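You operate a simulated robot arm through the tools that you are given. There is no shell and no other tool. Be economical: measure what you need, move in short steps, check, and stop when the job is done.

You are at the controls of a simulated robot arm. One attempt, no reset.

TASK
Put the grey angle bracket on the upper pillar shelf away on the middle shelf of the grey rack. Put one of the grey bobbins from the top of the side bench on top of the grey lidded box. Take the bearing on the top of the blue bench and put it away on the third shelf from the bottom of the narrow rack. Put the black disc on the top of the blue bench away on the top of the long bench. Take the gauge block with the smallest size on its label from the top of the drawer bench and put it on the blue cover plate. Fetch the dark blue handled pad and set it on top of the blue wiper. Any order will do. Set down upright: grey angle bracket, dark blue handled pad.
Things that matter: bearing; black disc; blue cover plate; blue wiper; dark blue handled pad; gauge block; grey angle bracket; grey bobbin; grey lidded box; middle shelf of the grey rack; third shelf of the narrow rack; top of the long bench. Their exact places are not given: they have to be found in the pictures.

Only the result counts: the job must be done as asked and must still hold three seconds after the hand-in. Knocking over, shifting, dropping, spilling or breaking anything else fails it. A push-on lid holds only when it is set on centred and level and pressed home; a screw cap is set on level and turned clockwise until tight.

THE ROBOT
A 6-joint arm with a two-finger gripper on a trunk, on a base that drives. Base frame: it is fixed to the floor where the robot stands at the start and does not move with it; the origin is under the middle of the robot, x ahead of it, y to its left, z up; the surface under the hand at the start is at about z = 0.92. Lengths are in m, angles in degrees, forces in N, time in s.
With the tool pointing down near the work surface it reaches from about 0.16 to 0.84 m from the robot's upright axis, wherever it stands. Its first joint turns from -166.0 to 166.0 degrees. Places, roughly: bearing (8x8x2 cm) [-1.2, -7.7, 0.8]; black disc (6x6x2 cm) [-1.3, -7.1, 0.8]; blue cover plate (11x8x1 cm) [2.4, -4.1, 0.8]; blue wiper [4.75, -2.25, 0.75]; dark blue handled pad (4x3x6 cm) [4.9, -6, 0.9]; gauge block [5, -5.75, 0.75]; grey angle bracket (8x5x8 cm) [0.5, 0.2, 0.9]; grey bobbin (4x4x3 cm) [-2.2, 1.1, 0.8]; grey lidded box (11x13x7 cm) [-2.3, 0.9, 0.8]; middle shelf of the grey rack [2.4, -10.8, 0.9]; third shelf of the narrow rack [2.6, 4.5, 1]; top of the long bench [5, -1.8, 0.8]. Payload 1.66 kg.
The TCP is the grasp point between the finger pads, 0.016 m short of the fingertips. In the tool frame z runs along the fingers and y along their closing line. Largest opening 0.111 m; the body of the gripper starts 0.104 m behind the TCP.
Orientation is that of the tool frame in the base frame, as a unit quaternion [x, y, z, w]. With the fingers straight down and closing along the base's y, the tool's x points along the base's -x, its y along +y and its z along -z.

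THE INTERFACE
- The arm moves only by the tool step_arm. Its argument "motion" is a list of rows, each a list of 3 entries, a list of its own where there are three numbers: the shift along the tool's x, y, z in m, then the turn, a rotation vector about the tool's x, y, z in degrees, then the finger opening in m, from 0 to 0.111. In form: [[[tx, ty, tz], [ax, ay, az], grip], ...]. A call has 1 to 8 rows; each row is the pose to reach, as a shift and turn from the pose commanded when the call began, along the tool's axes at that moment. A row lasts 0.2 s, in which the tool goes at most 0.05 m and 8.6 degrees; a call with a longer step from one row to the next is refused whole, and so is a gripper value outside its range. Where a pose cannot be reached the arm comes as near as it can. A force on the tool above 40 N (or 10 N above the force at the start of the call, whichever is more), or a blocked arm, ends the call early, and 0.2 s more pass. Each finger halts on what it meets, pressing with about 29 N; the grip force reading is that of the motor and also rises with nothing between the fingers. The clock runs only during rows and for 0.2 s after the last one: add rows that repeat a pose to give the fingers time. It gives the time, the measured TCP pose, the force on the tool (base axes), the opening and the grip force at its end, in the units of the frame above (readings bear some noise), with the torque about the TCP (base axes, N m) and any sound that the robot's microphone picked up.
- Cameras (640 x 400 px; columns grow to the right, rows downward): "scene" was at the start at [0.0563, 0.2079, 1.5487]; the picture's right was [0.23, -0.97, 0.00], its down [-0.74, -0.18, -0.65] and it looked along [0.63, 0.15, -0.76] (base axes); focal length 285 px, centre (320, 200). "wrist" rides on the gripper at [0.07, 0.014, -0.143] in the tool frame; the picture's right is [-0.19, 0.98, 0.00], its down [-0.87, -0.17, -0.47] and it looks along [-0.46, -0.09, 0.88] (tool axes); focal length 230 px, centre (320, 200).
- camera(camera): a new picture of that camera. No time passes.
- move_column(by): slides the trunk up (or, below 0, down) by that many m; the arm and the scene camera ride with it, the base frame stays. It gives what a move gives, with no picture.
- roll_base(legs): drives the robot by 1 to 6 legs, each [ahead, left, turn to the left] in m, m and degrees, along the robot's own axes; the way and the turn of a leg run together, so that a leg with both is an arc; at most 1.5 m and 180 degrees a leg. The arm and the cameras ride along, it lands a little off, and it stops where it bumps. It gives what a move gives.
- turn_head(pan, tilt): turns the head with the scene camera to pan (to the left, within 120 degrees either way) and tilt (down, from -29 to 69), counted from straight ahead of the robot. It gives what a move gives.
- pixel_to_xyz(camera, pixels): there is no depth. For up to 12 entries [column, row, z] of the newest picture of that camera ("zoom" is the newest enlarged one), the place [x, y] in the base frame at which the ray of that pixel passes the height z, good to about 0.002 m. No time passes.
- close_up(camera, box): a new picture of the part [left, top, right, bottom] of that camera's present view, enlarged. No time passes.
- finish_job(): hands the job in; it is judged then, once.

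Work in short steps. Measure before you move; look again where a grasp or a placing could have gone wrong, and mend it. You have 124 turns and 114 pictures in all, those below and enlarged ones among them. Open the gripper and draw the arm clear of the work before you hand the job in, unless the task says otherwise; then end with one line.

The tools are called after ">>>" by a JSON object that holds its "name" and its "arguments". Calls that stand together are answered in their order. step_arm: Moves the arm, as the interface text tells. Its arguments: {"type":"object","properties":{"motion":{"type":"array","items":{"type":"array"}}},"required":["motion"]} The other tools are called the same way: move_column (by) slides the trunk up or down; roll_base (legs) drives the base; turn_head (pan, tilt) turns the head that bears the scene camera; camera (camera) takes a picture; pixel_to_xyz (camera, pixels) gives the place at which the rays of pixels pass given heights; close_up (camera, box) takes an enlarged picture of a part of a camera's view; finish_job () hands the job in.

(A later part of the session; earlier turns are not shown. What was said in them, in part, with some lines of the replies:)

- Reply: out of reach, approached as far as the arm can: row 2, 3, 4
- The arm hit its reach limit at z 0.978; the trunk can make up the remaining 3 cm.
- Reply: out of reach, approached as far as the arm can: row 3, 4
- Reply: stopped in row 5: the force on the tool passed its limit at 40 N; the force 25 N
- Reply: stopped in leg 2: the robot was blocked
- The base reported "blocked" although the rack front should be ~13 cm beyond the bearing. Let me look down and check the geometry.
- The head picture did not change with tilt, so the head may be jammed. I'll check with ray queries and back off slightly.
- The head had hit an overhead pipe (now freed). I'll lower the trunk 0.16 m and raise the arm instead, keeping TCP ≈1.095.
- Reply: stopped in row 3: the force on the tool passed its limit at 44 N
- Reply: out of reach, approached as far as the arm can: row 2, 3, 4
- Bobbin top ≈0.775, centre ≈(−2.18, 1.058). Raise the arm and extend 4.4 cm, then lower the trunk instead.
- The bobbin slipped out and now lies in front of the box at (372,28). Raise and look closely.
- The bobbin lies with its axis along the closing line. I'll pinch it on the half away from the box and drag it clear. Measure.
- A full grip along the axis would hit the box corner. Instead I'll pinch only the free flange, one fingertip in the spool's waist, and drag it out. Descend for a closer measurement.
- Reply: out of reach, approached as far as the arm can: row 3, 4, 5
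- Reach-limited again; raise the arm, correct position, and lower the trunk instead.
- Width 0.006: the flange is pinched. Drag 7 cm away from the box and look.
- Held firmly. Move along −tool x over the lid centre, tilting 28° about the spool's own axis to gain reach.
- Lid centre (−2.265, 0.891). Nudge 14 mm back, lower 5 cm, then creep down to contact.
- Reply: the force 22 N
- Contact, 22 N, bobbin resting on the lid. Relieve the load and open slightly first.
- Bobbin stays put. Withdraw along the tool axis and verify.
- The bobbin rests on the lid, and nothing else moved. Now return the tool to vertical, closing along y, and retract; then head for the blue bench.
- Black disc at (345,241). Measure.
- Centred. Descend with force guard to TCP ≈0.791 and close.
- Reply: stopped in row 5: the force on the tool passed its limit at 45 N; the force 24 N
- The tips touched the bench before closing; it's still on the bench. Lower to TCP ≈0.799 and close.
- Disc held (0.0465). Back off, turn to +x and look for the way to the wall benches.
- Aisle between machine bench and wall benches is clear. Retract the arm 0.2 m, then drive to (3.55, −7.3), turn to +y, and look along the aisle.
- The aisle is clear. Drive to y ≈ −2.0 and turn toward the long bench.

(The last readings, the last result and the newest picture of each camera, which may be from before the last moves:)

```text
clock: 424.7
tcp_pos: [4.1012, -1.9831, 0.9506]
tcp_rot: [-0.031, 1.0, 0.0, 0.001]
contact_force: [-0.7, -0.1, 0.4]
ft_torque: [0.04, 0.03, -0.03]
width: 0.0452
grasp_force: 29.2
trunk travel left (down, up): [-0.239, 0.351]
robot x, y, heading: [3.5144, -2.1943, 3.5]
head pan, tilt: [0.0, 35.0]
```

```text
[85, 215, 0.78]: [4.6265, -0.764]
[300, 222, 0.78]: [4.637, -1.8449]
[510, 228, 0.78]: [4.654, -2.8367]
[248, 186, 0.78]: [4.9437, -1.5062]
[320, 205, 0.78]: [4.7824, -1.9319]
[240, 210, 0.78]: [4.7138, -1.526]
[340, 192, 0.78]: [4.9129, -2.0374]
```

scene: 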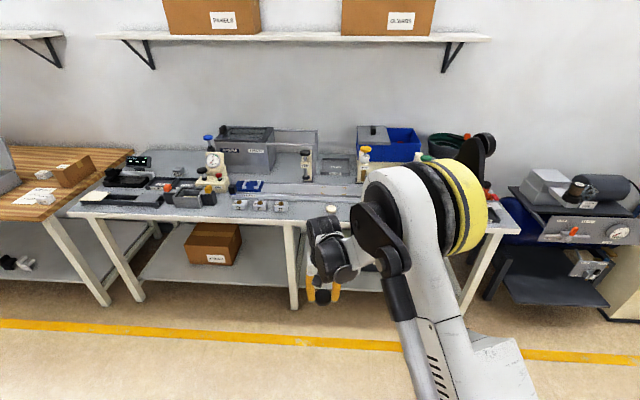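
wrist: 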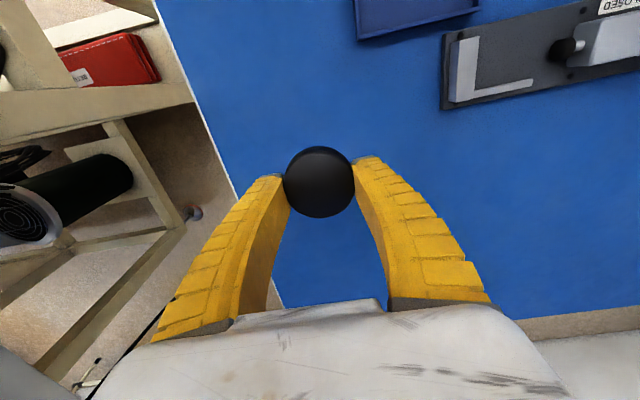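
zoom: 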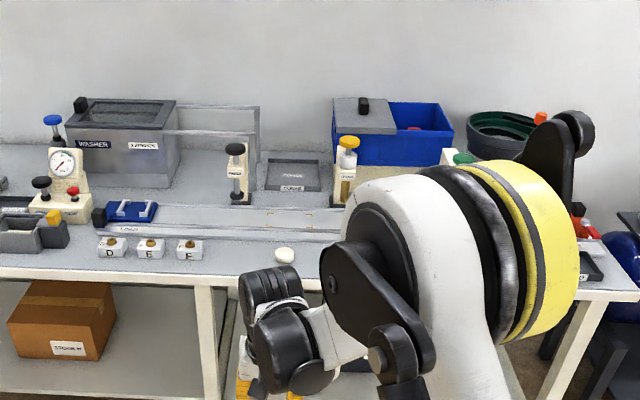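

Free spot at about (4.72, −1.855), between block F and the cream disc. Drive closer and view with the wrist camera.

>>> {"name": "roll_base", "arguments": {"legs": [[0.48, 0.13, -3.5]]}}

>>> {"name": "step_arm", "arguments": {"motion": [[[-0.04, 0, 0], [0, 0, 0], 0.03], [[-0.08, 0, 0], [0, 0, 0], 0.03], [[-0.1, 0, 0], [0, 0, 0], 0.03], [[-0.1, 0, 0], [0, 0, 0], 0.03]]}}

>>> {"name": "camera", "arguments": {"camera": "wrist"}}

```text
clock: 427.7
tcp_pos: [4.5919, -1.8797, 0.9502]
tcp_rot: [0.002, 1.0, 0.0, 0.0]
contact_force: [0.1, 0.3, -0.4]
ft_torque: [0.01, 0.03, -0.01]
width: 0.0456
grasp_force: 29.0
trunk travel left (down, up): [-0.239, 0.351]
robot x, y, heading: [3.9947, -2.0581, -0.3]
head pan, tilt: [0.0, 35.0]
```

```text
clock: 428.7
tcp_pos: [4.6932, -1.879, 0.9495]
tcp_rot: [0.003, 1.0, 0.0, 0.001]
contact_force: [-0.3, 0.3, 0.0]
ft_torque: [0.01, 0.01, -0.02]
width: 0.0454
grasp_force: 28.8
trunk travel left (down, up): [-0.239, 0.351]
robot x, y, heading: [3.9949, -2.0582, -0.2]
head pan, tilt: [0.0, 35.0]
```

```text
26 pictures are left
```

wrist: 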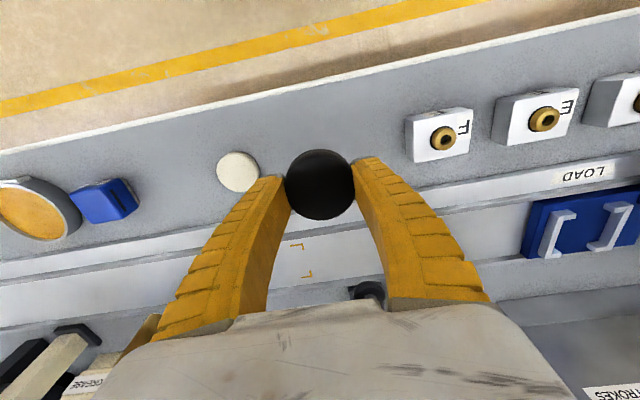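

>>> {"name": "pixel_to_xyz", "arguments": {"camera": "wrist", "pixels": [[238, 171, 0.77], [260, 165, 0.77], [410, 150, 0.77], [330, 218, 0.77], [330, 78, 0.77], [75, 190, 0.77], [110, 182, 0.79], [135, 210, 0.79], [85, 225, 0.79], [70, 190, 0.79], [105, 200, 0.79], [620, 220, 0.79]]}}

```text
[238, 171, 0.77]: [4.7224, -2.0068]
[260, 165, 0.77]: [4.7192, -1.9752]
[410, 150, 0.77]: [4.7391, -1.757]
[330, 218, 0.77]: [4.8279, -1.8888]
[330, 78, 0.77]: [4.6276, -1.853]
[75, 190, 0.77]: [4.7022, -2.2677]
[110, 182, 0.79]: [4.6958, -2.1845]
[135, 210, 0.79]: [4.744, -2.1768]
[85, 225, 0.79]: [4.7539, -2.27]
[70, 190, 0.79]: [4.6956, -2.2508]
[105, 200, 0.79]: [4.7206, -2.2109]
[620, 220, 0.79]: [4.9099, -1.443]
```

Spot is free here. Lower with the trunk, then creep to contact.

>>> {"name": "move_column", "arguments": {"by": -0.135}}

>>> {"name": "step_arm", "arguments": {"motion": [[[-0.005, 0, 0.004], [0, 0, 0], 0.03], [[-0.01, 0, 0.007], [0, 0, 0], 0.03], [[-0.01, 0, 0.01], [0, 0, 0], 0.03], [[-0.01, 0, 0.013], [0, 0, 0], 0.03], [[-0.01, 0, 0.016], [0, 0, 0], 0.03], [[-0.01, 0, 0.019], [0, 0, 0], 0.03]]}}

```text
clock: 430.3
tcp_pos: [4.6925, -1.8805, 0.8163]
tcp_rot: [0.003, 1.0, 0.0, 0.002]
contact_force: [2.3, 0.9, 17.3]
ft_torque: [0.05, -0.05, 0.02]
width: 0.0489
grasp_force: 29.0
trunk travel left (down, up): [-0.104, 0.486]
robot x, y, heading: [3.9961, -2.0569, -0.4]
head pan, tilt: [0.0, 35.0]
```

```text
clock: 430.8
tcp_pos: [4.694, -1.8787, 0.8151]
tcp_rot: [0.002, 1.0, 0.001, -0.001]
contact_force: [-6.5, -2.4, 31.1]
ft_torque: [-0.08, 0.02, 0.02]
width: 0.0486
grasp_force: 28.7
trunk travel left (down, up): [-0.104, 0.486]
robot x, y, heading: [3.9941, -2.0564, -0.2]
head pan, tilt: [0.0, 35.0]
stopped in row 2: the force on the tool passed its limit at 44 N (the readings are from after the stop); the commanded pose is now the measured one
```

Contact at TCP 0.815. Open and lift off.

>>> {"name": "step_arm", "arguments": {"motion": [[[0, 0, 0], [0, 0, 0], 0.06], [[0, 0, 0], [0, 0, 0], 0.075], [[0, 0, 0], [0, 0, 0], 0.075], [[0, 0, -0.04], [0, 0, 0], 0.075], [[0, 0, -0.09], [0, 0, 0], 0.075], [[0, 0, -0.13], [0, 0, 0], 0.075]]}}

>>> {"name": "camera", "arguments": {"camera": "wrist"}}

```text
clock: 432.2
tcp_pos: [4.6968, -1.8805, 0.9408]
tcp_rot: [0.003, 1.0, 0.0, 0.0]
contact_force: [0.2, 0.8, 0.5]
ft_torque: [0.01, 0.0, -0.01]
width: 0.0764
grasp_force: 1.3
trunk travel left (down, up): [-0.104, 0.486]
robot x, y, heading: [3.9937, -2.057, -0.5]
head pan, tilt: [0.0, 35.0]
```

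```text
25 pictures are left
```

wrist: 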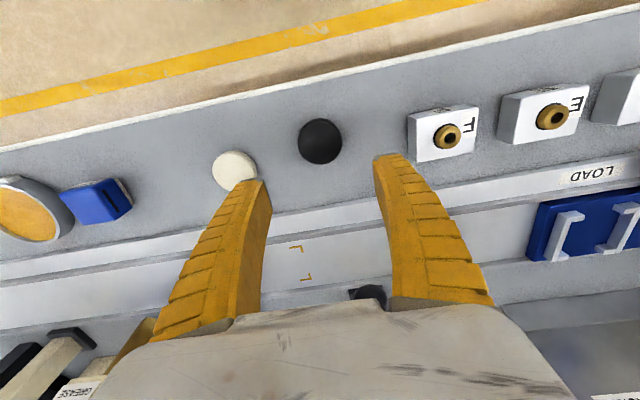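

Disc placed. While here, look at the blue wiper at (95,202) closely.

>>> {"name": "close_up", "arguments": {"camera": "wrist", "box": [0, 150, 176, 260]}}

>>> {"name": "pixel_to_xyz", "arguments": {"camera": "wrist", "pixels": [[60, 190, 0.81], [113, 178, 0.81], [130, 207, 0.81], [78, 222, 0.81], [60, 190, 0.79], [113, 178, 0.79], [130, 207, 0.79], [78, 222, 0.79]]}}

```text
3.64 times, centred on (88, 205) of wrist
```

zoom: 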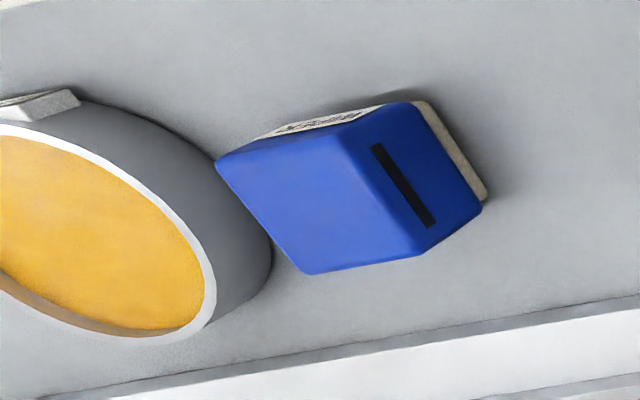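

```text
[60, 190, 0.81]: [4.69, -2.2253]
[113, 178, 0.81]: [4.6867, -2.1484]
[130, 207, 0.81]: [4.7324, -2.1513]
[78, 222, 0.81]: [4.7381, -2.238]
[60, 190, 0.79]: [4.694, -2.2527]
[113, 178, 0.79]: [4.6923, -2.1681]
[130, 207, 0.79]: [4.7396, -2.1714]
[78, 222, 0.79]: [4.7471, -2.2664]
```

Wiper: blue block on a felt base next to the orange cup. Now back off and strafe along the aisle to the drawer bench.

>>> {"name": "roll_base", "arguments": {"legs": [[-0.5, 0, 0], [0, -1.36, 0], [0, -1.36, 0], [0, -1.36, 0]]}}

>>> {"name": "camera", "arguments": {"camera": "scene"}}

```text
clock: 454.4
tcp_pos: [4.2194, -5.9712, 0.9405]
tcp_rot: [-0.012, 1.0, 0.0, 0.0]
contact_force: [0.0, 0.1, -0.1]
ft_torque: [0.02, 0.01, 0.01]
width: 0.0765
grasp_force: 1.0
trunk travel left (down, up): [-0.104, 0.486]
robot x, y, heading: [3.5228, -6.1654, 1.1]
head pan, tilt: [0.0, 35.0]
```

```text
23 pictures are left
```

scene: 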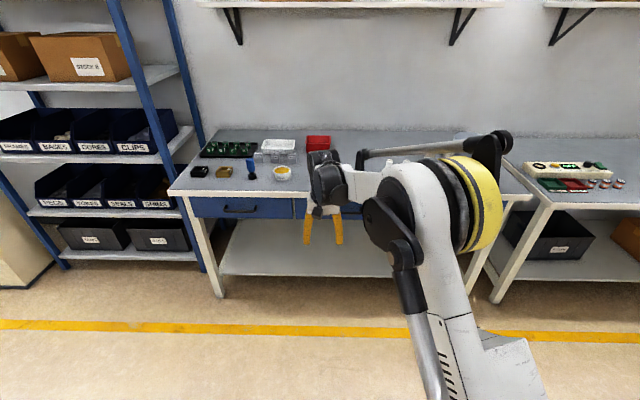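

>>> {"name": "close_up", "arguments": {"camera": "scene", "box": [180, 125, 340, 225]}}

>>> {"name": "pixel_to_xyz", "arguments": {"camera": "scene", "pixels": [[251, 178, 0.79], [283, 178, 0.79], [325, 150, 0.8], [170, 193, 0.79], [320, 197, 0.79], [365, 185, 0.79]]}}

>>> {"name": "camera", "arguments": {"camera": "wrist"}}

```text
4.00 times, centred on (260, 175) of scene
```

zoom: 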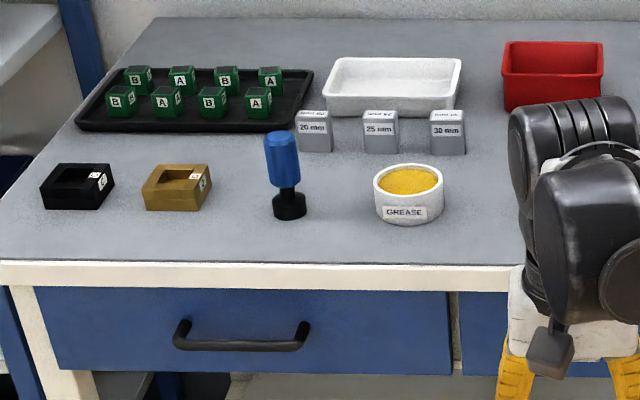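

```text
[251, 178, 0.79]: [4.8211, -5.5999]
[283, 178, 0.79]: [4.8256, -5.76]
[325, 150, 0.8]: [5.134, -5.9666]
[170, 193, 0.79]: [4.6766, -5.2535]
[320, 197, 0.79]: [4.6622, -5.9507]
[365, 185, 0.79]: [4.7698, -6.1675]
```

```text
21 pictures are left
```

wrist: 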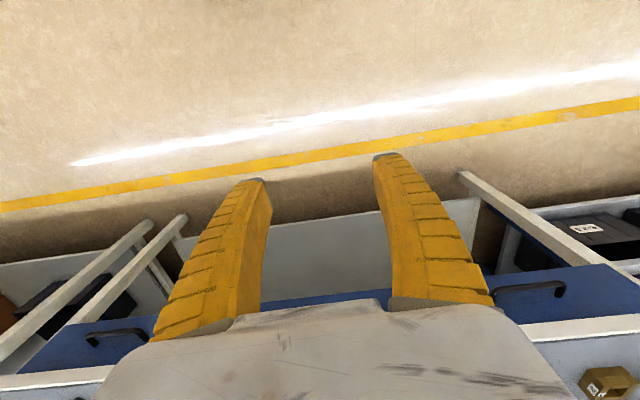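

The smallest block is the 20 mm at zoom (313,130). The pad, near (4.9, −6.0), is hidden by the arm. Drive closer and use the wrist camera.

>>> {"name": "roll_base", "arguments": {"legs": [[0.42, 0, -1]]}}

>>> {"name": "camera", "arguments": {"camera": "wrist"}}

```text
clock: 457.0
tcp_pos: [4.6463, -5.9784, 0.9395]
tcp_rot: [-0.004, 1.0, -0.001, 0.0]
contact_force: [0.2, 0.0, 0.1]
ft_torque: [0.03, 0.0, -0.02]
width: 0.0767
grasp_force: 0.8
trunk travel left (down, up): [-0.104, 0.486]
robot x, y, heading: [3.9493, -6.1572, 0.2]
head pan, tilt: [0.0, 35.0]
```

```text
20 pictures are left
```

wrist: 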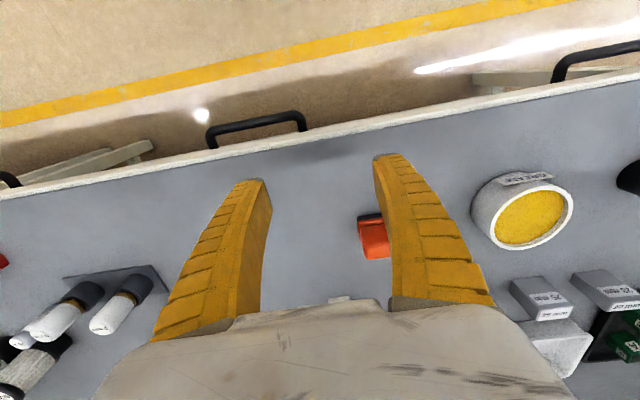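

The place (4.9, −6.0) would appear at about (336,300), behind the gripper body. Retract 0.16 m to uncover it.

>>> {"name": "step_arm", "arguments": {"motion": [[[0.045, 0, 0], [0, 0, 0], 0.08], [[0.09, 0, 0], [0, 0, 0], 0.08], [[0.13, 0, 0], [0, 0, 0], 0.08], [[0.16, 0, 0], [0, -7, 0], 0.08], [[0.16, 0, 0], [0, -15, 0], 0.08], [[0.16, 0, 0], [0, -22, 0], 0.08], [[0.16, 0, 0], [0, -22, 0], 0.08]]}}

>>> {"name": "camera", "arguments": {"camera": "wrist"}}

```text
clock: 458.6
tcp_pos: [4.4857, -5.9781, 0.9417]
tcp_rot: [-0.003, 0.982, 0.001, 0.191]
contact_force: [-1.0, 0.4, -1.4]
ft_torque: [0.0, -0.02, 0.0]
width: 0.0813
grasp_force: 0.7
trunk travel left (down, up): [-0.104, 0.486]
robot x, y, heading: [3.9471, -6.1648, 0.5]
head pan, tilt: [0.0, 35.0]
```

```text
19 pictures are left
```

wrist: 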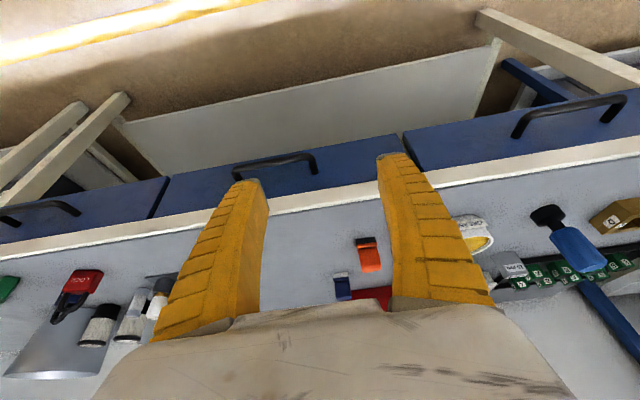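

A dark-blue item shows at (342,288) beside an orange one at (368,255). Enlarge.

>>> {"name": "close_up", "arguments": {"camera": "wrist", "box": [296, 228, 408, 298]}}

>>> {"name": "pixel_to_xyz", "arguments": {"camera": "wrist", "pixels": [[343, 280, 0.79], [343, 275, 0.79], [343, 285, 0.82], [368, 245, 0.79], [368, 262, 0.82]]}}

```text
5.71 times, centred on (352, 263) of wrist
```

zoom: 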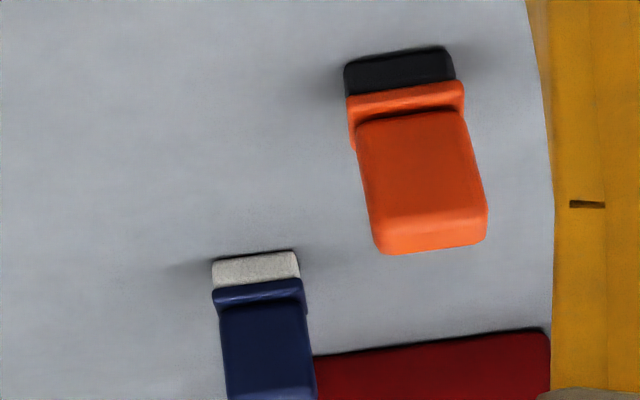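

```text
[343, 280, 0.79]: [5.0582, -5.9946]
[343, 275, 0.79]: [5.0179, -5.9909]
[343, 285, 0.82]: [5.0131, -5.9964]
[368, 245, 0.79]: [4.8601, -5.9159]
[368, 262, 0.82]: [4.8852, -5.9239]
```

The dark blue pad (felt base, upright) is near (5.0, −5.99). Drive 0.3 m closer and bring the tool vertical in front of it.

>>> {"name": "roll_base", "arguments": {"legs": [[0.3, 0, -0.4]]}}

>>> {"name": "step_arm", "arguments": {"motion": [[[-0.034, -0.003, 0.0135], [0, 5.5, 0], 0.08], [[-0.067, -0.006, 0.027], [0, 11, 0], 0.08], [[-0.1, -0.009, 0.04], [0, 16.5, 0], 0.08], [[-0.134, -0.012, 0.054], [0, 22, 0], 0.08], [[-0.134, -0.012, 0.054], [0, 22, 0], 0.08]]}}

>>> {"name": "camera", "arguments": {"camera": "wrist"}}

```text
clock: 460.7
tcp_pos: [4.7872, -5.9823, 0.9429]
tcp_rot: [0.001, 0.982, -0.002, 0.19]
contact_force: [-0.2, -0.4, -0.3]
ft_torque: [0.04, 0.0, -0.01]
width: 0.0814
grasp_force: 1.2
trunk travel left (down, up): [-0.104, 0.486]
robot x, y, heading: [4.2466, -6.1614, -0.2]
head pan, tilt: [0.0, 35.0]
```

```text
clock: 461.9
tcp_pos: [4.9311, -5.9932, 0.942]
tcp_rot: [0.001, 1.0, -0.001, -0.001]
contact_force: [0.4, 0.0, 0.6]
ft_torque: [0.01, 0.01, -0.01]
width: 0.0813
grasp_force: 0.6
trunk travel left (down, up): [-0.104, 0.486]
robot x, y, heading: [4.2421, -6.1626, -0.3]
head pan, tilt: [0.0, 35.0]
```

```text
17 pictures are left
```

wrist: 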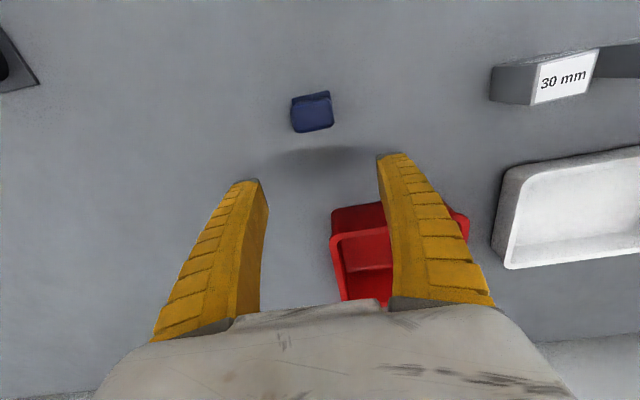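

Pad seen from above at (312,113). Measure its top.

>>> {"name": "pixel_to_xyz", "arguments": {"camera": "wrist", "pixels": [[295, 131, 0.84], [333, 126, 0.84], [293, 106, 0.84], [331, 101, 0.84], [291, 100, 0.8], [330, 93, 0.8], [340, 215, 0.85]]}}

```text
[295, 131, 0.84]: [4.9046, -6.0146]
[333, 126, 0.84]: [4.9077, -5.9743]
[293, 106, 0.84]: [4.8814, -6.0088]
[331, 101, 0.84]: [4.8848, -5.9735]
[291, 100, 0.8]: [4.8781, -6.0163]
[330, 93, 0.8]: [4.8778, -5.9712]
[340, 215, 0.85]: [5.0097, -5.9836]
```

Pad centre ≈(4.894, −5.993). Back 37 mm, descend to TCP 0.825 and grip the handle.

>>> {"name": "step_arm", "arguments": {"motion": [[[0.037, 0, 0.01], [0, 0, 0], 0.08], [[0.037, 0, 0.05], [0, 0, 0], 0.08], [[0.037, 0, 0.09], [0, 0, 0], 0.08], [[0.037, 0, 0.117], [0, 0, 0], 0.08], [[0.037, 0, 0.117], [0, 0, 0], 0.08]]}}

>>> {"name": "camera", "arguments": {"camera": "wrist"}}

```text
clock: 462.7
tcp_pos: [4.8935, -5.9938, 0.8555]
tcp_rot: [0.002, 1.0, -0.002, 0.001]
contact_force: [-0.8, -4.5, 78.4]
ft_torque: [0.25, -0.31, 0.03]
width: 0.0356
grasp_force: 22.8
trunk travel left (down, up): [-0.104, 0.486]
robot x, y, heading: [4.2458, -6.161, -0.3]
head pan, tilt: [0.0, 35.0]
stopped in row 4: the force on the tool passed its limit at 110 N (the readings are from after the stop); the commanded pose is now the measured one
```

```text
16 pictures are left
```

wrist: 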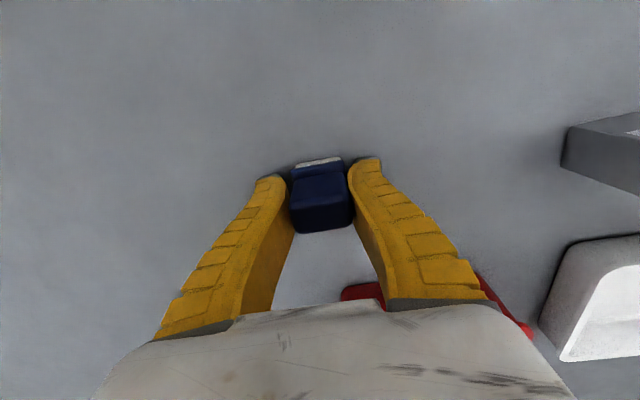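

The bench here is higher (~0.84): the tips pressed on it. Raise 2 cm with fingers open and look.

>>> {"name": "step_arm", "arguments": {"motion": [[[0, 0, -0.005], [0, 0, 0], 0.05], [[0, 0, -0.012], [0, 0, 0], 0.08], [[0, 0, -0.02], [0, 0, 0], 0.08], [[0, 0, -0.02], [0, 0, 0], 0.08]]}}

>>> {"name": "camera", "arguments": {"camera": "wrist"}}

```text
clock: 463.7
tcp_pos: [4.8945, -5.9946, 0.8721]
tcp_rot: [0.002, 1.0, -0.001, -0.001]
contact_force: [0.0, -0.2, 0.1]
ft_torque: [-0.01, -0.04, 0.0]
width: 0.0815
grasp_force: 1.1
trunk travel left (down, up): [-0.104, 0.486]
robot x, y, heading: [4.2447, -6.1582, -0.2]
head pan, tilt: [0.0, 35.0]
```

```text
15 pictures are left
```

wrist: 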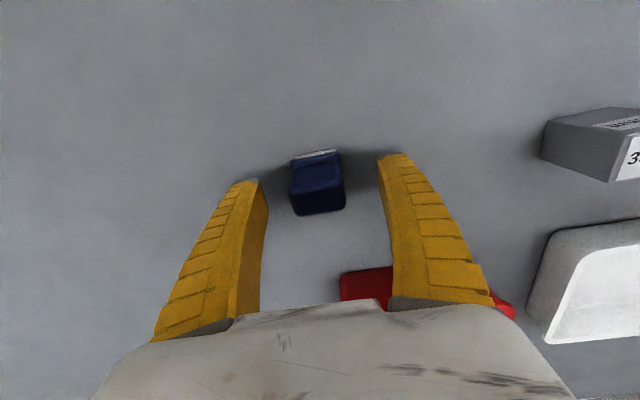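

>>> {"name": "pixel_to_xyz", "arguments": {"camera": "wrist", "pixels": [[296, 213, 0.9], [344, 206, 0.9], [293, 190, 0.9], [293, 160, 0.845], [338, 152, 0.845]]}}

>>> {"name": "step_arm", "arguments": {"motion": [[[0, 0, 0], [0, 0, 0], 0.06], [[0, 0, 0], [0, 0, 0], 0.045], [[0, 0, 0], [0, 0, 0], 0.03], [[0, 0, 0], [0, 0, 0], 0.02], [[0, 0, 0], [0, 0, 0], 0.02]]}}

>>> {"name": "move_column", "arguments": {"by": 0.08}}

>>> {"name": "camera", "arguments": {"camera": "wrist"}}

```text
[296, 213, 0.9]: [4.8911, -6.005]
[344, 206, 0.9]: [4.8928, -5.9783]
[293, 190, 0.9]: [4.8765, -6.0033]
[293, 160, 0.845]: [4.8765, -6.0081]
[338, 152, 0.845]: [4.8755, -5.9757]
```

```text
clock: 464.9
tcp_pos: [4.8951, -5.993, 0.8724]
tcp_rot: [0.001, 1.0, 0.0, -0.001]
contact_force: [3.4, 1.2, 9.9]
ft_torque: [0.03, -0.02, 0.03]
width: 0.0301
grasp_force: 29.1
trunk travel left (down, up): [-0.104, 0.486]
robot x, y, heading: [4.243, -6.1625, -0.1]
head pan, tilt: [0.0, 35.0]
```

```text
clock: 466.1
tcp_pos: [4.894, -5.9934, 0.9527]
tcp_rot: [0.002, 1.0, -0.001, -0.001]
contact_force: [-0.5, 0.4, 0.2]
ft_torque: [-0.01, -0.01, 0.03]
width: 0.0283
grasp_force: 29.3
trunk travel left (down, up): [-0.184, 0.406]
robot x, y, heading: [4.2457, -6.1625, -0.3]
head pan, tilt: [0.0, 35.0]
```

```text
14 pictures are left
```

wrist: 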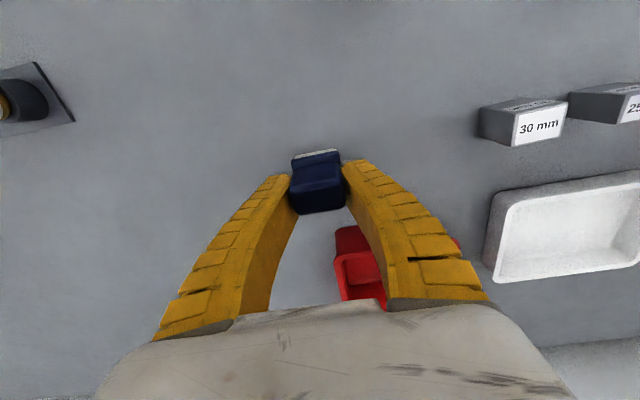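

Held upright, but the pad sits ~13 mm off the pad centre line. Set it back down and regrip centred for safety.

>>> {"name": "move_column", "arguments": {"by": -0.08}}

>>> {"name": "step_arm", "arguments": {"motion": [[[0, 0, 0], [0, 0, 0], 0.045], [[0, 0, 0], [0, 0, 0], 0.06], [[0.012, 0, 0], [0, 0, 0], 0.06], [[0.012, 0, 0.001], [0, 0, 0], 0.045], [[0.012, 0, 0.001], [0, 0, 0], 0.03], [[0.012, 0, 0.001], [0, 0, 0], 0.02], [[0.012, 0, 0.001], [0, 0, 0], 0.02]]}}

>>> {"name": "move_column", "arguments": {"by": 0.1}}

>>> {"name": "close_up", "arguments": {"camera": "wrist", "box": [220, 110, 420, 235]}}

```text
clock: 467.3
tcp_pos: [4.8944, -5.9939, 0.8732]
tcp_rot: [0.001, 1.0, 0.0, 0.0]
contact_force: [2.0, 1.2, 10.3]
ft_torque: [0.02, 0.02, 0.0]
width: 0.0288
grasp_force: 28.6
trunk travel left (down, up): [-0.104, 0.486]
robot x, y, heading: [4.2476, -6.1618, -0.3]
head pan, tilt: [0.0, 35.0]
```

```text
clock: 468.9
tcp_pos: [4.8829, -5.9942, 0.8703]
tcp_rot: [0.001, 1.0, 0.0, 0.0]
contact_force: [0.0, -0.3, 4.9]
ft_torque: [0.0, 0.0, 0.01]
width: 0.0302
grasp_force: 28.8
trunk travel left (down, up): [-0.104, 0.486]
robot x, y, heading: [4.2472, -6.1622, -0.0]
head pan, tilt: [0.0, 35.0]
```

```text
clock: 470.2
tcp_pos: [4.8831, -5.994, 0.9712]
tcp_rot: [0.002, 1.0, -0.001, -0.001]
contact_force: [-0.5, 0.1, -1.1]
ft_torque: [0.0, 0.0, -0.03]
width: 0.0287
grasp_force: 28.8
trunk travel left (down, up): [-0.204, 0.386]
robot x, y, heading: [4.2481, -6.1661, -0.3]
head pan, tilt: [0.0, 35.0]
```

```text
3.20 times, centred on (320, 172) of wrist
```

zoom: 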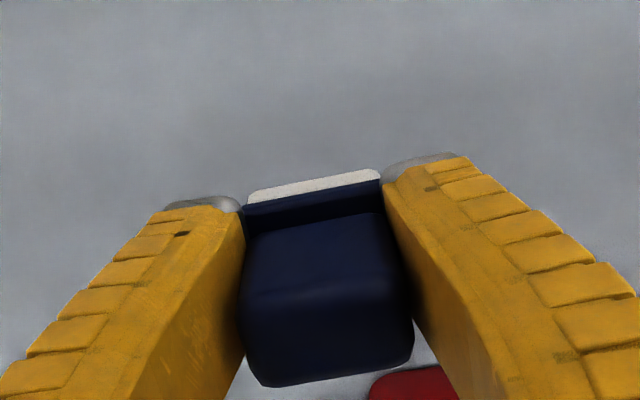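

Good centred grip. Back off, strafe up the aisle to the wiper, and approach.

>>> {"name": "roll_base", "arguments": {"legs": [[-0.65, 0, 0], [0, 1.27, 0], [0, 1.27, 0], [0, 1.27, 0], [0.42, 0, 0]]}}

>>> {"name": "camera", "arguments": {"camera": "wrist"}}

```text
clock: 494.0
tcp_pos: [4.724, -2.2238, 0.9715]
tcp_rot: [0.013, 1.0, -0.001, -0.001]
contact_force: [1.2, 0.1, -1.1]
ft_torque: [-0.01, -0.04, 0.04]
width: 0.0279
grasp_force: 29.2
trunk travel left (down, up): [-0.204, 0.386]
robot x, y, heading: [4.085, -2.3761, -1.3]
head pan, tilt: [0.0, 35.0]
```

```text
12 pictures are left
```

wrist: 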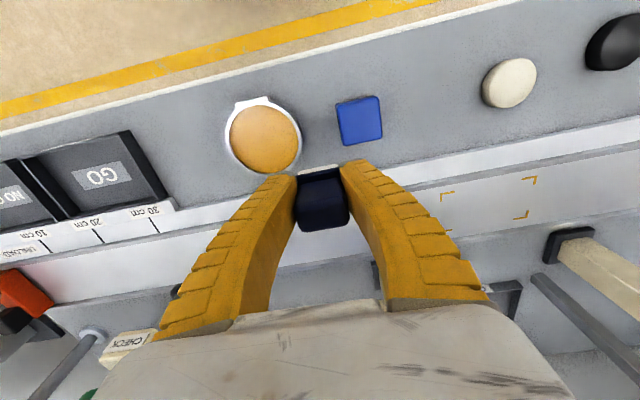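

Wiper top at (360,121). Measure its corners.

>>> {"name": "pixel_to_xyz", "arguments": {"camera": "wrist", "pixels": [[337, 104, 0.83], [376, 96, 0.83], [382, 138, 0.83], [344, 146, 0.83], [337, 104, 0.85], [376, 96, 0.85], [382, 138, 0.85], [344, 146, 0.85], [286, 160, 0.85]]}}

```text
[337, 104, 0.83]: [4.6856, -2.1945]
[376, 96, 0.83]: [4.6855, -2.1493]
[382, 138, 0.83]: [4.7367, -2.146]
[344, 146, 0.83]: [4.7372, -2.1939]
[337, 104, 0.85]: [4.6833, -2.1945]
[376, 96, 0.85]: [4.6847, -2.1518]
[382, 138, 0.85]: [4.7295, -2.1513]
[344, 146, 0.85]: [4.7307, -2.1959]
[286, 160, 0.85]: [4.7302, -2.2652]
```

Wiper top centre ≈(4.709, −2.172), z≈0.84. Move over it, lower 8 cm, and check.

>>> {"name": "step_arm", "arguments": {"motion": [[[0.008, 0.025, 0], [0, 0, 0], 0.02], [[0.0164, 0.0516, 0], [0, 0, 0], 0.02], [[0.0164, 0.0516, 0.04], [0, 0, 0], 0.02], [[0.0164, 0.0516, 0.075], [0, 0, 0], 0.02], [[0.0164, 0.0516, 0.075], [0, 0, 0], 0.02]]}}

>>> {"name": "close_up", "arguments": {"camera": "wrist", "box": [200, 100, 440, 250]}}

```text
clock: 495.2
tcp_pos: [4.7083, -2.1728, 0.8957]
tcp_rot: [0.013, 1.0, -0.001, -0.001]
contact_force: [-0.4, 1.2, -0.3]
ft_torque: [0.0, -0.01, 0.02]
width: 0.028
grasp_force: 29.3
trunk travel left (down, up): [-0.204, 0.386]
robot x, y, heading: [4.0867, -2.3745, -1.8]
head pan, tilt: [0.0, 35.0]
```

```text
2.67 times, centred on (320, 175) of wrist
```

zoom: 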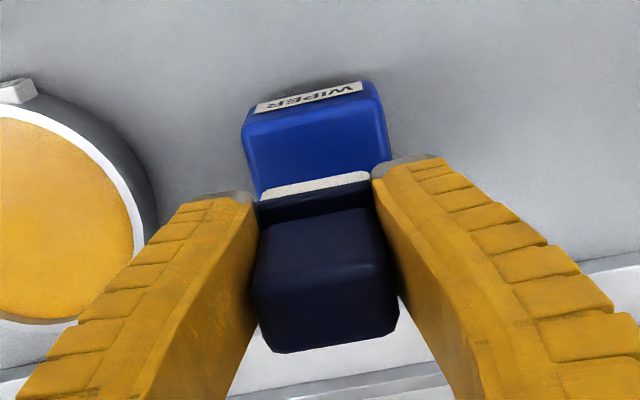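

Centred over the wiper. Creep down to contact.

>>> {"name": "step_arm", "arguments": {"motion": [[[0, 0, 0.005], [0, 0, 0], 0.02], [[0, 0, 0.01], [0, 0, 0], 0.02], [[0, 0, 0.014], [0, 0, 0], 0.02], [[0, 0, 0.017], [0, 0, 0], 0.02], [[0, 0, 0.02], [0, 0, 0], 0.02], [[0, 0, 0.022], [0, 0, 0], 0.02]]}}

>>> {"name": "close_up", "arguments": {"camera": "wrist", "box": [200, 100, 440, 250]}}

```text
clock: 496.6
tcp_pos: [4.7091, -2.1713, 0.8735]
tcp_rot: [0.013, 1.0, 0.0, -0.001]
contact_force: [0.7, 0.2, 2.3]
ft_torque: [0.05, -0.09, -0.02]
width: 0.0281
grasp_force: 28.9
trunk travel left (down, up): [-0.204, 0.386]
robot x, y, heading: [4.0845, -2.3753, -1.5]
head pan, tilt: [0.0, 35.0]
```

```text
2.67 times, centred on (320, 175) of wrist
```

zoom: 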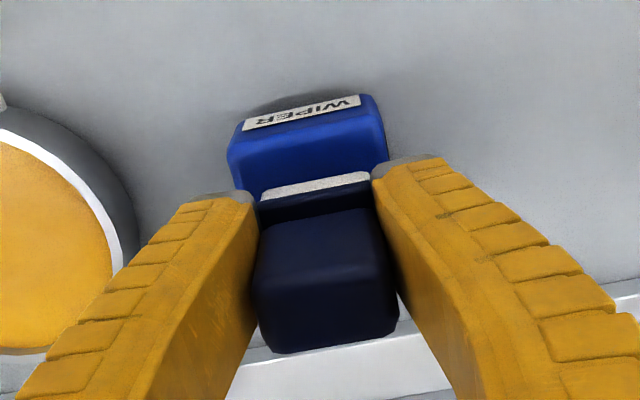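

Light contact. Press 2 mm more, open, and lift straight up.

>>> {"name": "step_arm", "arguments": {"motion": [[[0, 0, 0.002], [0, 0, 0], 0.02], [[0, 0, 0.002], [0, 0, 0], 0.035], [[0, 0, 0.002], [0, 0, 0], 0.05], [[0, 0, 0.002], [0, 0, 0], 0.055], [[0, 0, -0.03], [0, 0, 0], 0.055], [[0, 0, -0.07], [0, 0, 0], 0.055], [[0, 0, -0.11], [0, 0, 0], 0.055], [[0.04, 0, -0.13], [0, 0, 0], 0.055]]}}

>>> {"name": "camera", "arguments": {"camera": "wrist"}}

```text
clock: 498.4
tcp_pos: [4.6698, -2.1684, 1.0049]
tcp_rot: [0.013, 1.0, 0.0, 0.0]
contact_force: [-1.4, -0.5, 0.1]
ft_torque: [-0.01, 0.0, -0.01]
width: 0.0574
grasp_force: 1.6
trunk travel left (down, up): [-0.204, 0.386]
robot x, y, heading: [4.084, -2.3746, -1.4]
head pan, tilt: [0.0, 35.0]
```

```text
9 pictures are left
```

wrist: 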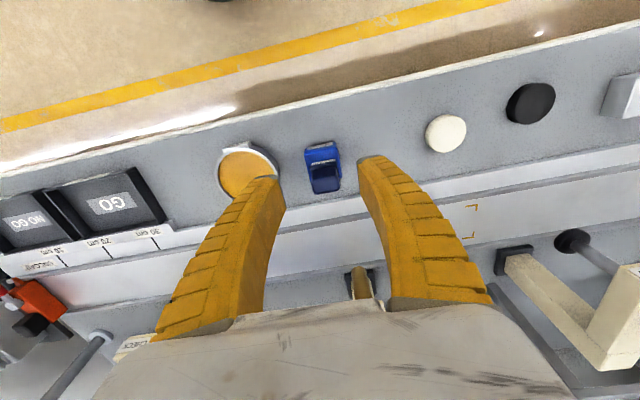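

The pad stands on the wiper. Now back off and strafe down to the gauge blocks; the 20 mm one is expected near (4.89, −5.655).

>>> {"name": "roll_base", "arguments": {"legs": [[-0.5, 0, 1.4], [0, -1.16, 0], [0, -1.16, 0], [0, -1.16, 0], [0.6, 0, 0]]}}

>>> {"name": "camera", "arguments": {"camera": "wrist"}}

```text
clock: 520.8
tcp_pos: [4.7271, -5.6531, 1.0047]
tcp_rot: [0.013, 1.0, 0.0, -0.001]
contact_force: [-0.6, 1.0, -0.4]
ft_torque: [0.01, 0.06, 0.0]
width: 0.0568
grasp_force: 1.3
trunk travel left (down, up): [-0.204, 0.386]
robot x, y, heading: [4.1397, -5.8595, -1.7]
head pan, tilt: [0.0, 35.0]
```

```text
8 pictures are left
```

wrist: 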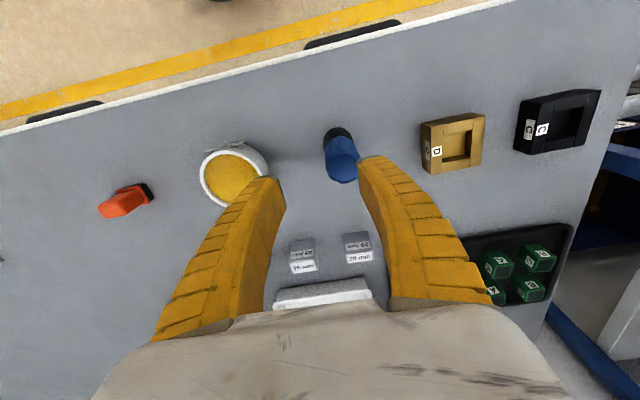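

>>> {"name": "close_up", "arguments": {"camera": "wrist", "box": [272, 220, 400, 300]}}

>>> {"name": "pixel_to_xyz", "arguments": {"camera": "zoom", "pixels": [[320, 200, 0.88], [320, 200, 0.86], [320, 200, 0.84]]}}

>>> {"name": "pixel_to_xyz", "arguments": {"camera": "wrist", "pixels": [[346, 251, 0.88], [371, 248, 0.88], [348, 265, 0.88], [373, 261, 0.88], [344, 235, 0.84], [369, 231, 0.84], [340, 165, 0.92], [306, 268, 0.88]]}}

```text
5.00 times, centred on (336, 260) of wrist
```

zoom: 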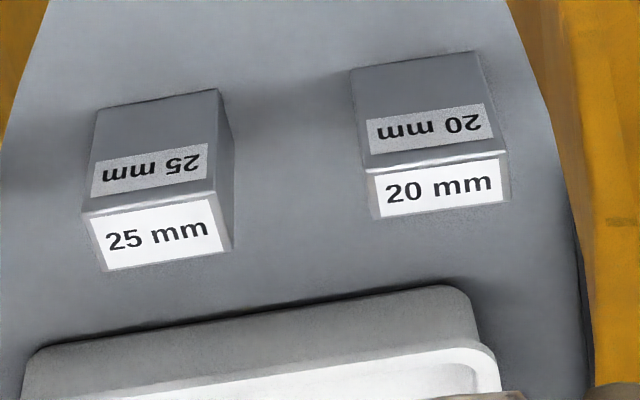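

```text
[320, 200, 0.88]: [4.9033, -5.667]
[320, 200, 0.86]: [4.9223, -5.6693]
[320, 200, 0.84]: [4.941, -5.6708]
```

```text
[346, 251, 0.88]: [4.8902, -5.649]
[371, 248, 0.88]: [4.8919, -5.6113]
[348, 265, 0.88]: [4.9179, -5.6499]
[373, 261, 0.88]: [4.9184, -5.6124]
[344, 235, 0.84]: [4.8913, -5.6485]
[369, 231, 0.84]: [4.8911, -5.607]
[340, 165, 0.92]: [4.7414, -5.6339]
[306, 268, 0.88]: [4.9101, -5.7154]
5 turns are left
```

Only five turns remain, so I chain known steps. The 20 mm block is centred at (4.905, −5.629), top 0.88. I'll pick it, lift, retract, and drive to the aisle side of the cover plate, then look.

>>> {"name": "step_arm", "arguments": {"motion": [[[0, 0, -0.04], [0, 0, 0], 0.075], [[-0.04, 0.007, -0.06], [0, 0, 0], 0.075], [[-0.085, 0.014, -0.06], [0, 0, 0], 0.075], [[-0.13, 0.021, -0.06], [0, 0, 0], 0.075], [[-0.1774, 0.0287, -0.06], [0, 0, 0], 0.075], [[-0.1774, 0.0287, -0.06], [0, 0, 0], 0.075]]}}

>>> {"name": "move_column", "arguments": {"by": -0.12}}

>>> {"name": "step_arm", "arguments": {"motion": [[[0, 0, 0.03], [0, 0, 0], 0.075], [[0, 0, 0.06], [0, 0, 0], 0.075], [[0, 0, 0.079], [0, 0, 0], 0.075], [[0, 0, 0.079], [0, 0, 0], 0.075], [[0, 0, 0.079], [0, 0, 0], 0.05], [[0, 0, 0.079], [0, 0, 0], 0.03], [[0, 0, 0.079], [0, 0, 0], 0.02], [[0, 0, 0.079], [0, 0, 0], 0.02]]}}

>>> {"name": "move_column", "arguments": {"by": 0.2}}

>>> {"name": "step_arm", "arguments": {"motion": [[[0.04, 0, 0], [0, 0, 0], 0.02], [[0.08, 0, 0], [0, 0, 0], 0.02], [[0.12, 0, 0], [0, 0, 0], 0.02], [[0.15, 0, 0], [0, 0, 0], 0.02], [[0.15, 0, 0], [0, 0, 0], 0.02]]}}

>>> {"name": "roll_base", "arguments": {"legs": [[-0.6, 0, 1.7], [0, 0, -178], [0, -0.95, 0], [0, -0.97, 0], [0.22, 0, 0]]}}

>>> {"name": "turn_head", "arguments": {"pan": 0, "tilt": 45}}

>>> {"name": "camera", "arguments": {"camera": "wrist"}}

>>> {"name": "camera", "arguments": {"camera": "scene"}}

```text
clock: 522.2
tcp_pos: [4.9072, -5.6276, 1.0691]
tcp_rot: [0.015, 1.0, -0.001, 0.0]
contact_force: [-0.1, -0.6, 1.0]
ft_torque: [-0.02, 0.0, 0.02]
width: 0.0767
grasp_force: 1.0
trunk travel left (down, up): [-0.204, 0.386]
robot x, y, heading: [4.1379, -5.8584, -1.6]
head pan, tilt: [0.0, 35.0]
```

```text
clock: 523.7
tcp_pos: [4.9065, -5.6283, 0.9479]
tcp_rot: [0.014, 1.0, -0.001, 0.0]
contact_force: [0.2, -0.5, 0.6]
ft_torque: [0.0, 0.02, 0.01]
width: 0.0767
grasp_force: 1.1
trunk travel left (down, up): [-0.084, 0.506]
robot x, y, heading: [4.1394, -5.8574, -1.6]
head pan, tilt: [0.0, 35.0]
```

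```text
clock: 525.5
tcp_pos: [4.906, -5.63, 0.868]
tcp_rot: [0.014, 1.0, -0.001, 0.0]
contact_force: [3.6, 1.1, 9.6]
ft_torque: [0.02, 0.02, -0.02]
width: 0.0373
grasp_force: 29.5
trunk travel left (down, up): [-0.084, 0.506]
robot x, y, heading: [4.1406, -5.8606, -1.5]
head pan, tilt: [0.0, 35.0]
```

```text
clock: 527.6
tcp_pos: [4.9064, -5.6292, 1.0672]
tcp_rot: [0.014, 1.0, -0.001, 0.0]
contact_force: [0.5, -0.6, -1.3]
ft_torque: [0.01, -0.03, -0.04]
width: 0.0365
grasp_force: 29.0
trunk travel left (down, up): [-0.284, 0.306]
robot x, y, heading: [4.1411, -5.8641, -1.6]
head pan, tilt: [0.0, 35.0]
```

```text
clock: 528.8
tcp_pos: [4.7581, -5.6232, 1.0666]
tcp_rot: [0.014, 1.0, -0.001, -0.001]
contact_force: [-0.3, 0.4, -1.0]
ft_torque: [-0.01, 0.02, 0.02]
width: 0.0366
grasp_force: 29.3
trunk travel left (down, up): [-0.284, 0.306]
robot x, y, heading: [4.1376, -5.8626, -1.7]
head pan, tilt: [0.0, 35.0]
```

```text
clock: 550.1
tcp_pos: [2.7045, -4.196, 1.0666]
tcp_rot: [1.0, 0.003, 0.001, -0.001]
contact_force: [-1.0, -1.2, -1.6]
ft_torque: [0.01, -0.05, 0.03]
width: 0.0364
grasp_force: 29.1
trunk travel left (down, up): [-0.284, 0.306]
robot x, y, heading: [3.3166, -3.9386, -179.7]
head pan, tilt: [0.0, 35.0]
```

```text
clock: 550.8
tcp_pos: [2.7041, -4.1974, 1.0671]
tcp_rot: [1.0, 0.003, 0.001, -0.002]
contact_force: [-0.6, 0.5, -1.0]
ft_torque: [-0.01, 0.01, -0.01]
width: 0.0365
grasp_force: 28.9
trunk travel left (down, up): [-0.284, 0.306]
robot x, y, heading: [3.3119, -3.9399, -179.4]
head pan, tilt: [0.0, 45.0]
```

```text
6 pictures are left
```

wrist: 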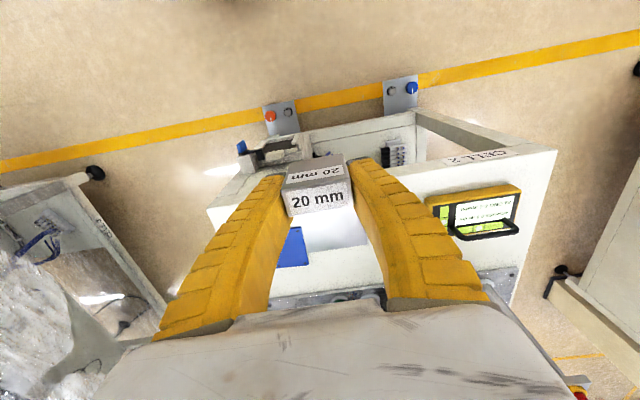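

```text
5 pictures are left
4 turns are left
```

scene: 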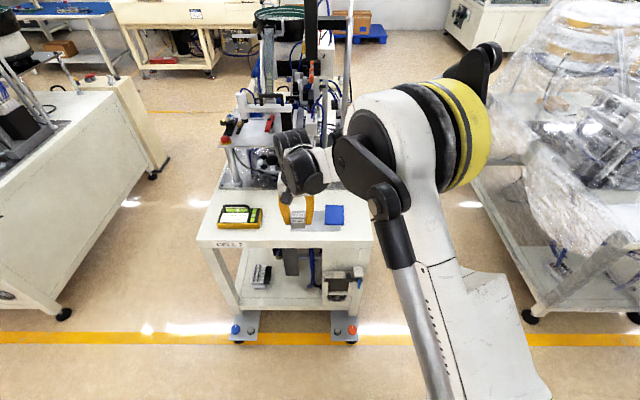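

The 20 mm block is held. The blue plate shows at scene (335,214). Query it, then shift the base so the tool lines up with it, lower 10 cm, and look again.

>>> {"name": "pixel_to_xyz", "arguments": {"camera": "scene", "pixels": [[326, 205, 0.8], [343, 205, 0.8], [344, 224, 0.8], [325, 224, 0.8], [334.5, 214.5, 0.8], [334.5, 214.5, 0.77], [334.5, 214.5, 0.83], [200, 243, 0.8], [372, 243, 0.8]]}}

>>> {"name": "pixel_to_xyz", "arguments": {"camera": "wrist", "pixels": [[300, 227, 0.8], [308, 264, 0.8], [276, 268, 0.8], [300, 227, 0.83], [308, 264, 0.83], [308, 264, 0.77], [209, 208, 0.8], [557, 150, 0.8]]}}

>>> {"name": "roll_base", "arguments": {"legs": [[0.1, -0.11, 0]]}}

>>> {"name": "move_column", "arguments": {"by": -0.1}}

>>> {"name": "camera", "arguments": {"camera": "wrist"}}

>>> {"name": "close_up", "arguments": {"camera": "scene", "box": [200, 150, 360, 250]}}

```text
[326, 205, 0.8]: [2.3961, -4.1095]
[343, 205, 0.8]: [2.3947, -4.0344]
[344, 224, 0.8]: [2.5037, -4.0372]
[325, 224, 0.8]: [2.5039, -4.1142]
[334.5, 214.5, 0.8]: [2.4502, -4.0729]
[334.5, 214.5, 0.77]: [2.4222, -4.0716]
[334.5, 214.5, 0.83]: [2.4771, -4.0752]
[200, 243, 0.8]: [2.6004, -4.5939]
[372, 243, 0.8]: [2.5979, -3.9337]
```

```text
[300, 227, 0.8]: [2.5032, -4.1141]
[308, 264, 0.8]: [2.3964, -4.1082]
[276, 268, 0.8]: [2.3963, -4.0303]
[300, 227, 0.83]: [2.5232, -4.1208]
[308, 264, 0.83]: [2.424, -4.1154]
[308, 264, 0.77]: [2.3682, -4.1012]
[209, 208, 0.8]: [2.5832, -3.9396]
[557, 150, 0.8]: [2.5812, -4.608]
```

```text
clock: 552.2
tcp_pos: [2.6037, -4.0857, 1.0678]
tcp_rot: [1.0, 0.003, 0.001, 0.0]
contact_force: [0.1, 0.2, -1.6]
ft_torque: [-0.04, -0.01, 0.0]
width: 0.0368
grasp_force: 28.9
trunk travel left (down, up): [-0.284, 0.306]
robot x, y, heading: [3.2147, -3.8302, -179.9]
head pan, tilt: [0.0, 45.0]
```

```text
clock: 553.5
tcp_pos: [2.6032, -4.087, 0.9677]
tcp_rot: [1.0, 0.002, 0.0, -0.001]
contact_force: [0.8, 0.2, -0.9]
ft_torque: [0.0, 0.04, 0.0]
width: 0.0365
grasp_force: 28.7
trunk travel left (down, up): [-0.184, 0.406]
robot x, y, heading: [3.2145, -3.8309, -179.8]
head pan, tilt: [0.0, 45.0]
```

```text
4 pictures are left
```

wrist: 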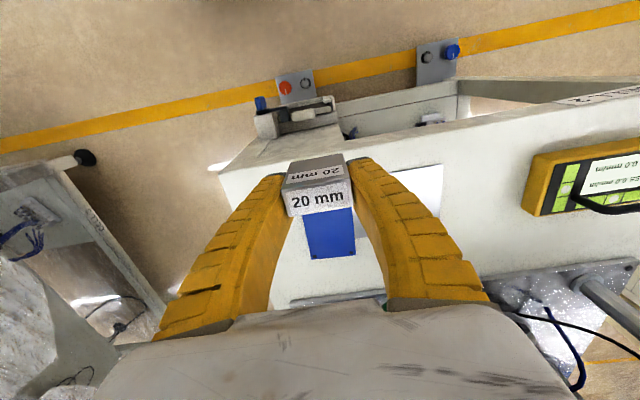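

```text
4.00 times, centred on (280, 200) of scene
3 turns are left
```

zoom: 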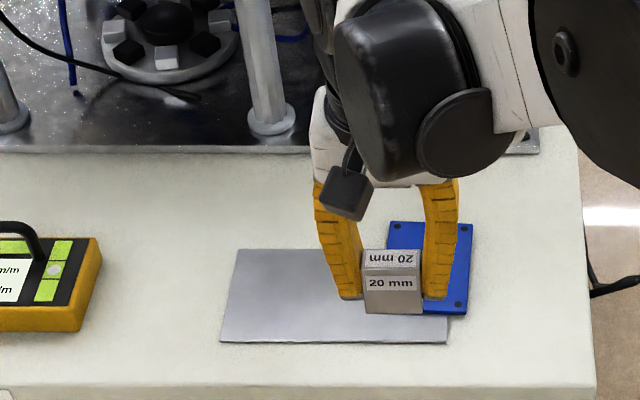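

Scene and wrist agree: the blue plate is centred at (2.450, −4.073), top ≈0.8. Raise and extend over it, lower the trunk, then creep down with the force guard.

>>> {"name": "step_arm", "arguments": {"motion": [[[-0.01, -0.002, -0.045], [0, 0, 0], 0.02], [[-0.04, -0.005, -0.075], [0, 0, 0], 0.02], [[-0.08, -0.009, -0.09], [0, 0, 0], 0.02], [[-0.12, -0.012, -0.09], [0, 0, 0], 0.02], [[-0.153, -0.014, -0.09], [0, 0, 0], 0.02], [[-0.153, -0.014, -0.09], [0, 0, 0], 0.02]]}}

>>> {"name": "move_column", "arguments": {"by": -0.17}}

>>> {"name": "step_arm", "arguments": {"motion": [[[0, 0, 0.02], [0, 0, 0], 0.02], [[0, 0, 0.035], [0, 0, 0], 0.02], [[0, 0, 0.042], [0, 0, 0], 0.02], [[0, 0, 0.047], [0, 0, 0], 0.02], [[0, 0, 0.052], [0, 0, 0], 0.02], [[0, 0, 0.056], [0, 0, 0], 0.02], [[0, 0, 0.06], [0, 0, 0], 0.02], [[0, 0, 0.064], [0, 0, 0], 0.02]]}}

>>> {"name": "camera", "arguments": {"camera": "wrist"}}

>>> {"name": "close_up", "arguments": {"camera": "scene", "box": [200, 130, 360, 230]}}

```text
clock: 554.9
tcp_pos: [2.4505, -4.0754, 1.0585]
tcp_rot: [1.0, 0.003, 0.001, -0.001]
contact_force: [-0.2, 0.0, -1.6]
ft_torque: [-0.01, -0.01, -0.02]
width: 0.0365
grasp_force: 28.6
trunk travel left (down, up): [-0.184, 0.406]
robot x, y, heading: [3.2115, -3.8302, -179.8]
head pan, tilt: [0.0, 45.0]
```

```text
clock: 556.8
tcp_pos: [2.4518, -4.0742, 0.8886]
tcp_rot: [1.0, 0.002, 0.001, -0.001]
contact_force: [-0.3, -0.1, -0.8]
ft_torque: [0.02, 0.05, -0.01]
width: 0.0364
grasp_force: 29.1
trunk travel left (down, up): [-0.014, 0.576]
robot x, y, heading: [3.214, -3.8318, -179.7]
head pan, tilt: [0.0, 45.0]
```

```text
clock: 558.6
tcp_pos: [2.4538, -4.0736, 0.8259]
tcp_rot: [1.0, 0.002, -0.002, 0.0]
contact_force: [-6.7, -2.4, 20.0]
ft_torque: [-0.04, 0.01, -0.01]
width: 0.0419
grasp_force: 29.3
trunk travel left (down, up): [-0.014, 0.576]
robot x, y, heading: [3.2138, -3.8292, -180.0]
head pan, tilt: [0.0, 45.0]
```

```text
2 pictures are left
```

wrist: 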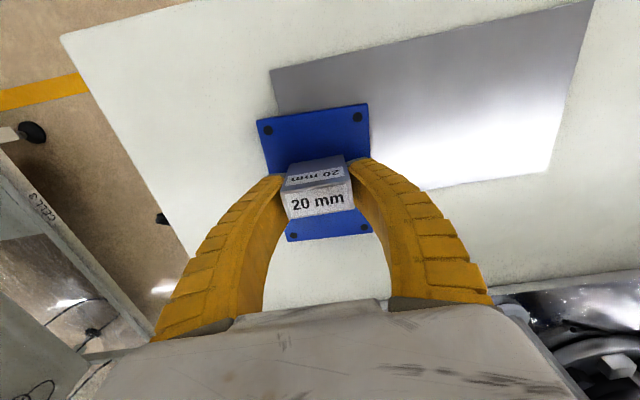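

```text
4.00 times, centred on (280, 180) of scene
2 turns are left
```

zoom: 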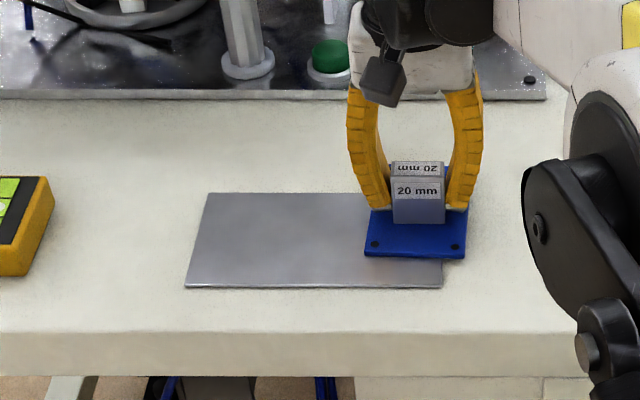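

The block sits on the middle of the blue plate (20 N contact). Open, lift straight up, and back the base away clear of the work.

>>> {"name": "step_arm", "arguments": {"motion": [[[0, 0, -0.001], [0, 0, 0], 0.045], [[0, 0, -0.001], [0, 0, 0], 0.06], [[0, 0, -0.001], [0, 0, 0], 0.065], [[0, 0, -0.001], [0, 0, 0], 0.065], [[0, 0, -0.03], [0, 0, 0], 0.065], [[0, 0, -0.07], [0, 0, 0], 0.065], [[0, 0, -0.11], [0, 0, 0], 0.065], [[0, 0, -0.15], [0, 0, 0], 0.065]]}}

>>> {"name": "roll_base", "arguments": {"legs": [[-0.3, 0, 0]]}}

>>> {"name": "camera", "arguments": {"camera": "scene"}}

```text
clock: 560.4
tcp_pos: [2.4497, -4.0742, 0.975]
tcp_rot: [1.0, 0.003, 0.001, -0.001]
contact_force: [0.9, 0.3, -0.5]
ft_torque: [0.02, 0.02, -0.01]
width: 0.0668
grasp_force: 1.2
trunk travel left (down, up): [-0.014, 0.576]
robot x, y, heading: [3.2139, -3.832, -179.7]
head pan, tilt: [0.0, 45.0]
```

```text
clock: 562.5
tcp_pos: [2.7576, -4.0765, 0.9753]
tcp_rot: [1.0, 0.005, 0.0, -0.001]
contact_force: [-0.7, 0.1, -0.6]
ft_torque: [0.02, 0.01, 0.0]
width: 0.0667
grasp_force: 1.0
trunk travel left (down, up): [-0.014, 0.576]
robot x, y, heading: [3.519, -3.8317, -179.4]
head pan, tilt: [0.0, 45.0]
```

```text
0 pictures are left
1 turns are left
```

scene: 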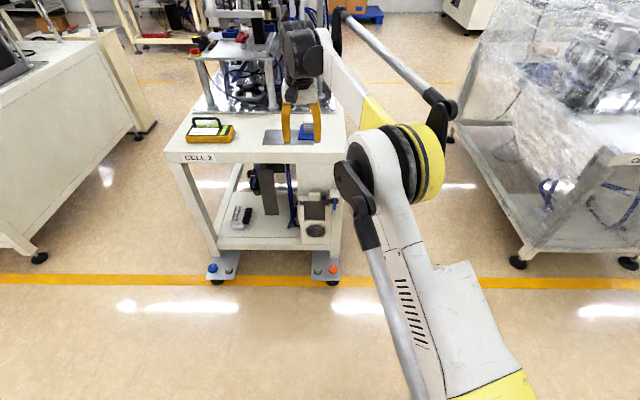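

The gripper is open and clear, and all six items have been set down; handing in.

>>> {"name": "finish_job", "arguments": {}}

```text
The job is handed in.
```

I set down all six items as asked and handed the job in with the gripper open and the arm clear. I dropped the grey bobbin once, picked it up again, and it now lies on its side on the grey box lid. I released the 20 mm gauge block while it was resting on the blue cover plate, but the arm hid it in the last picture, so I have no clear view of it afterwards.
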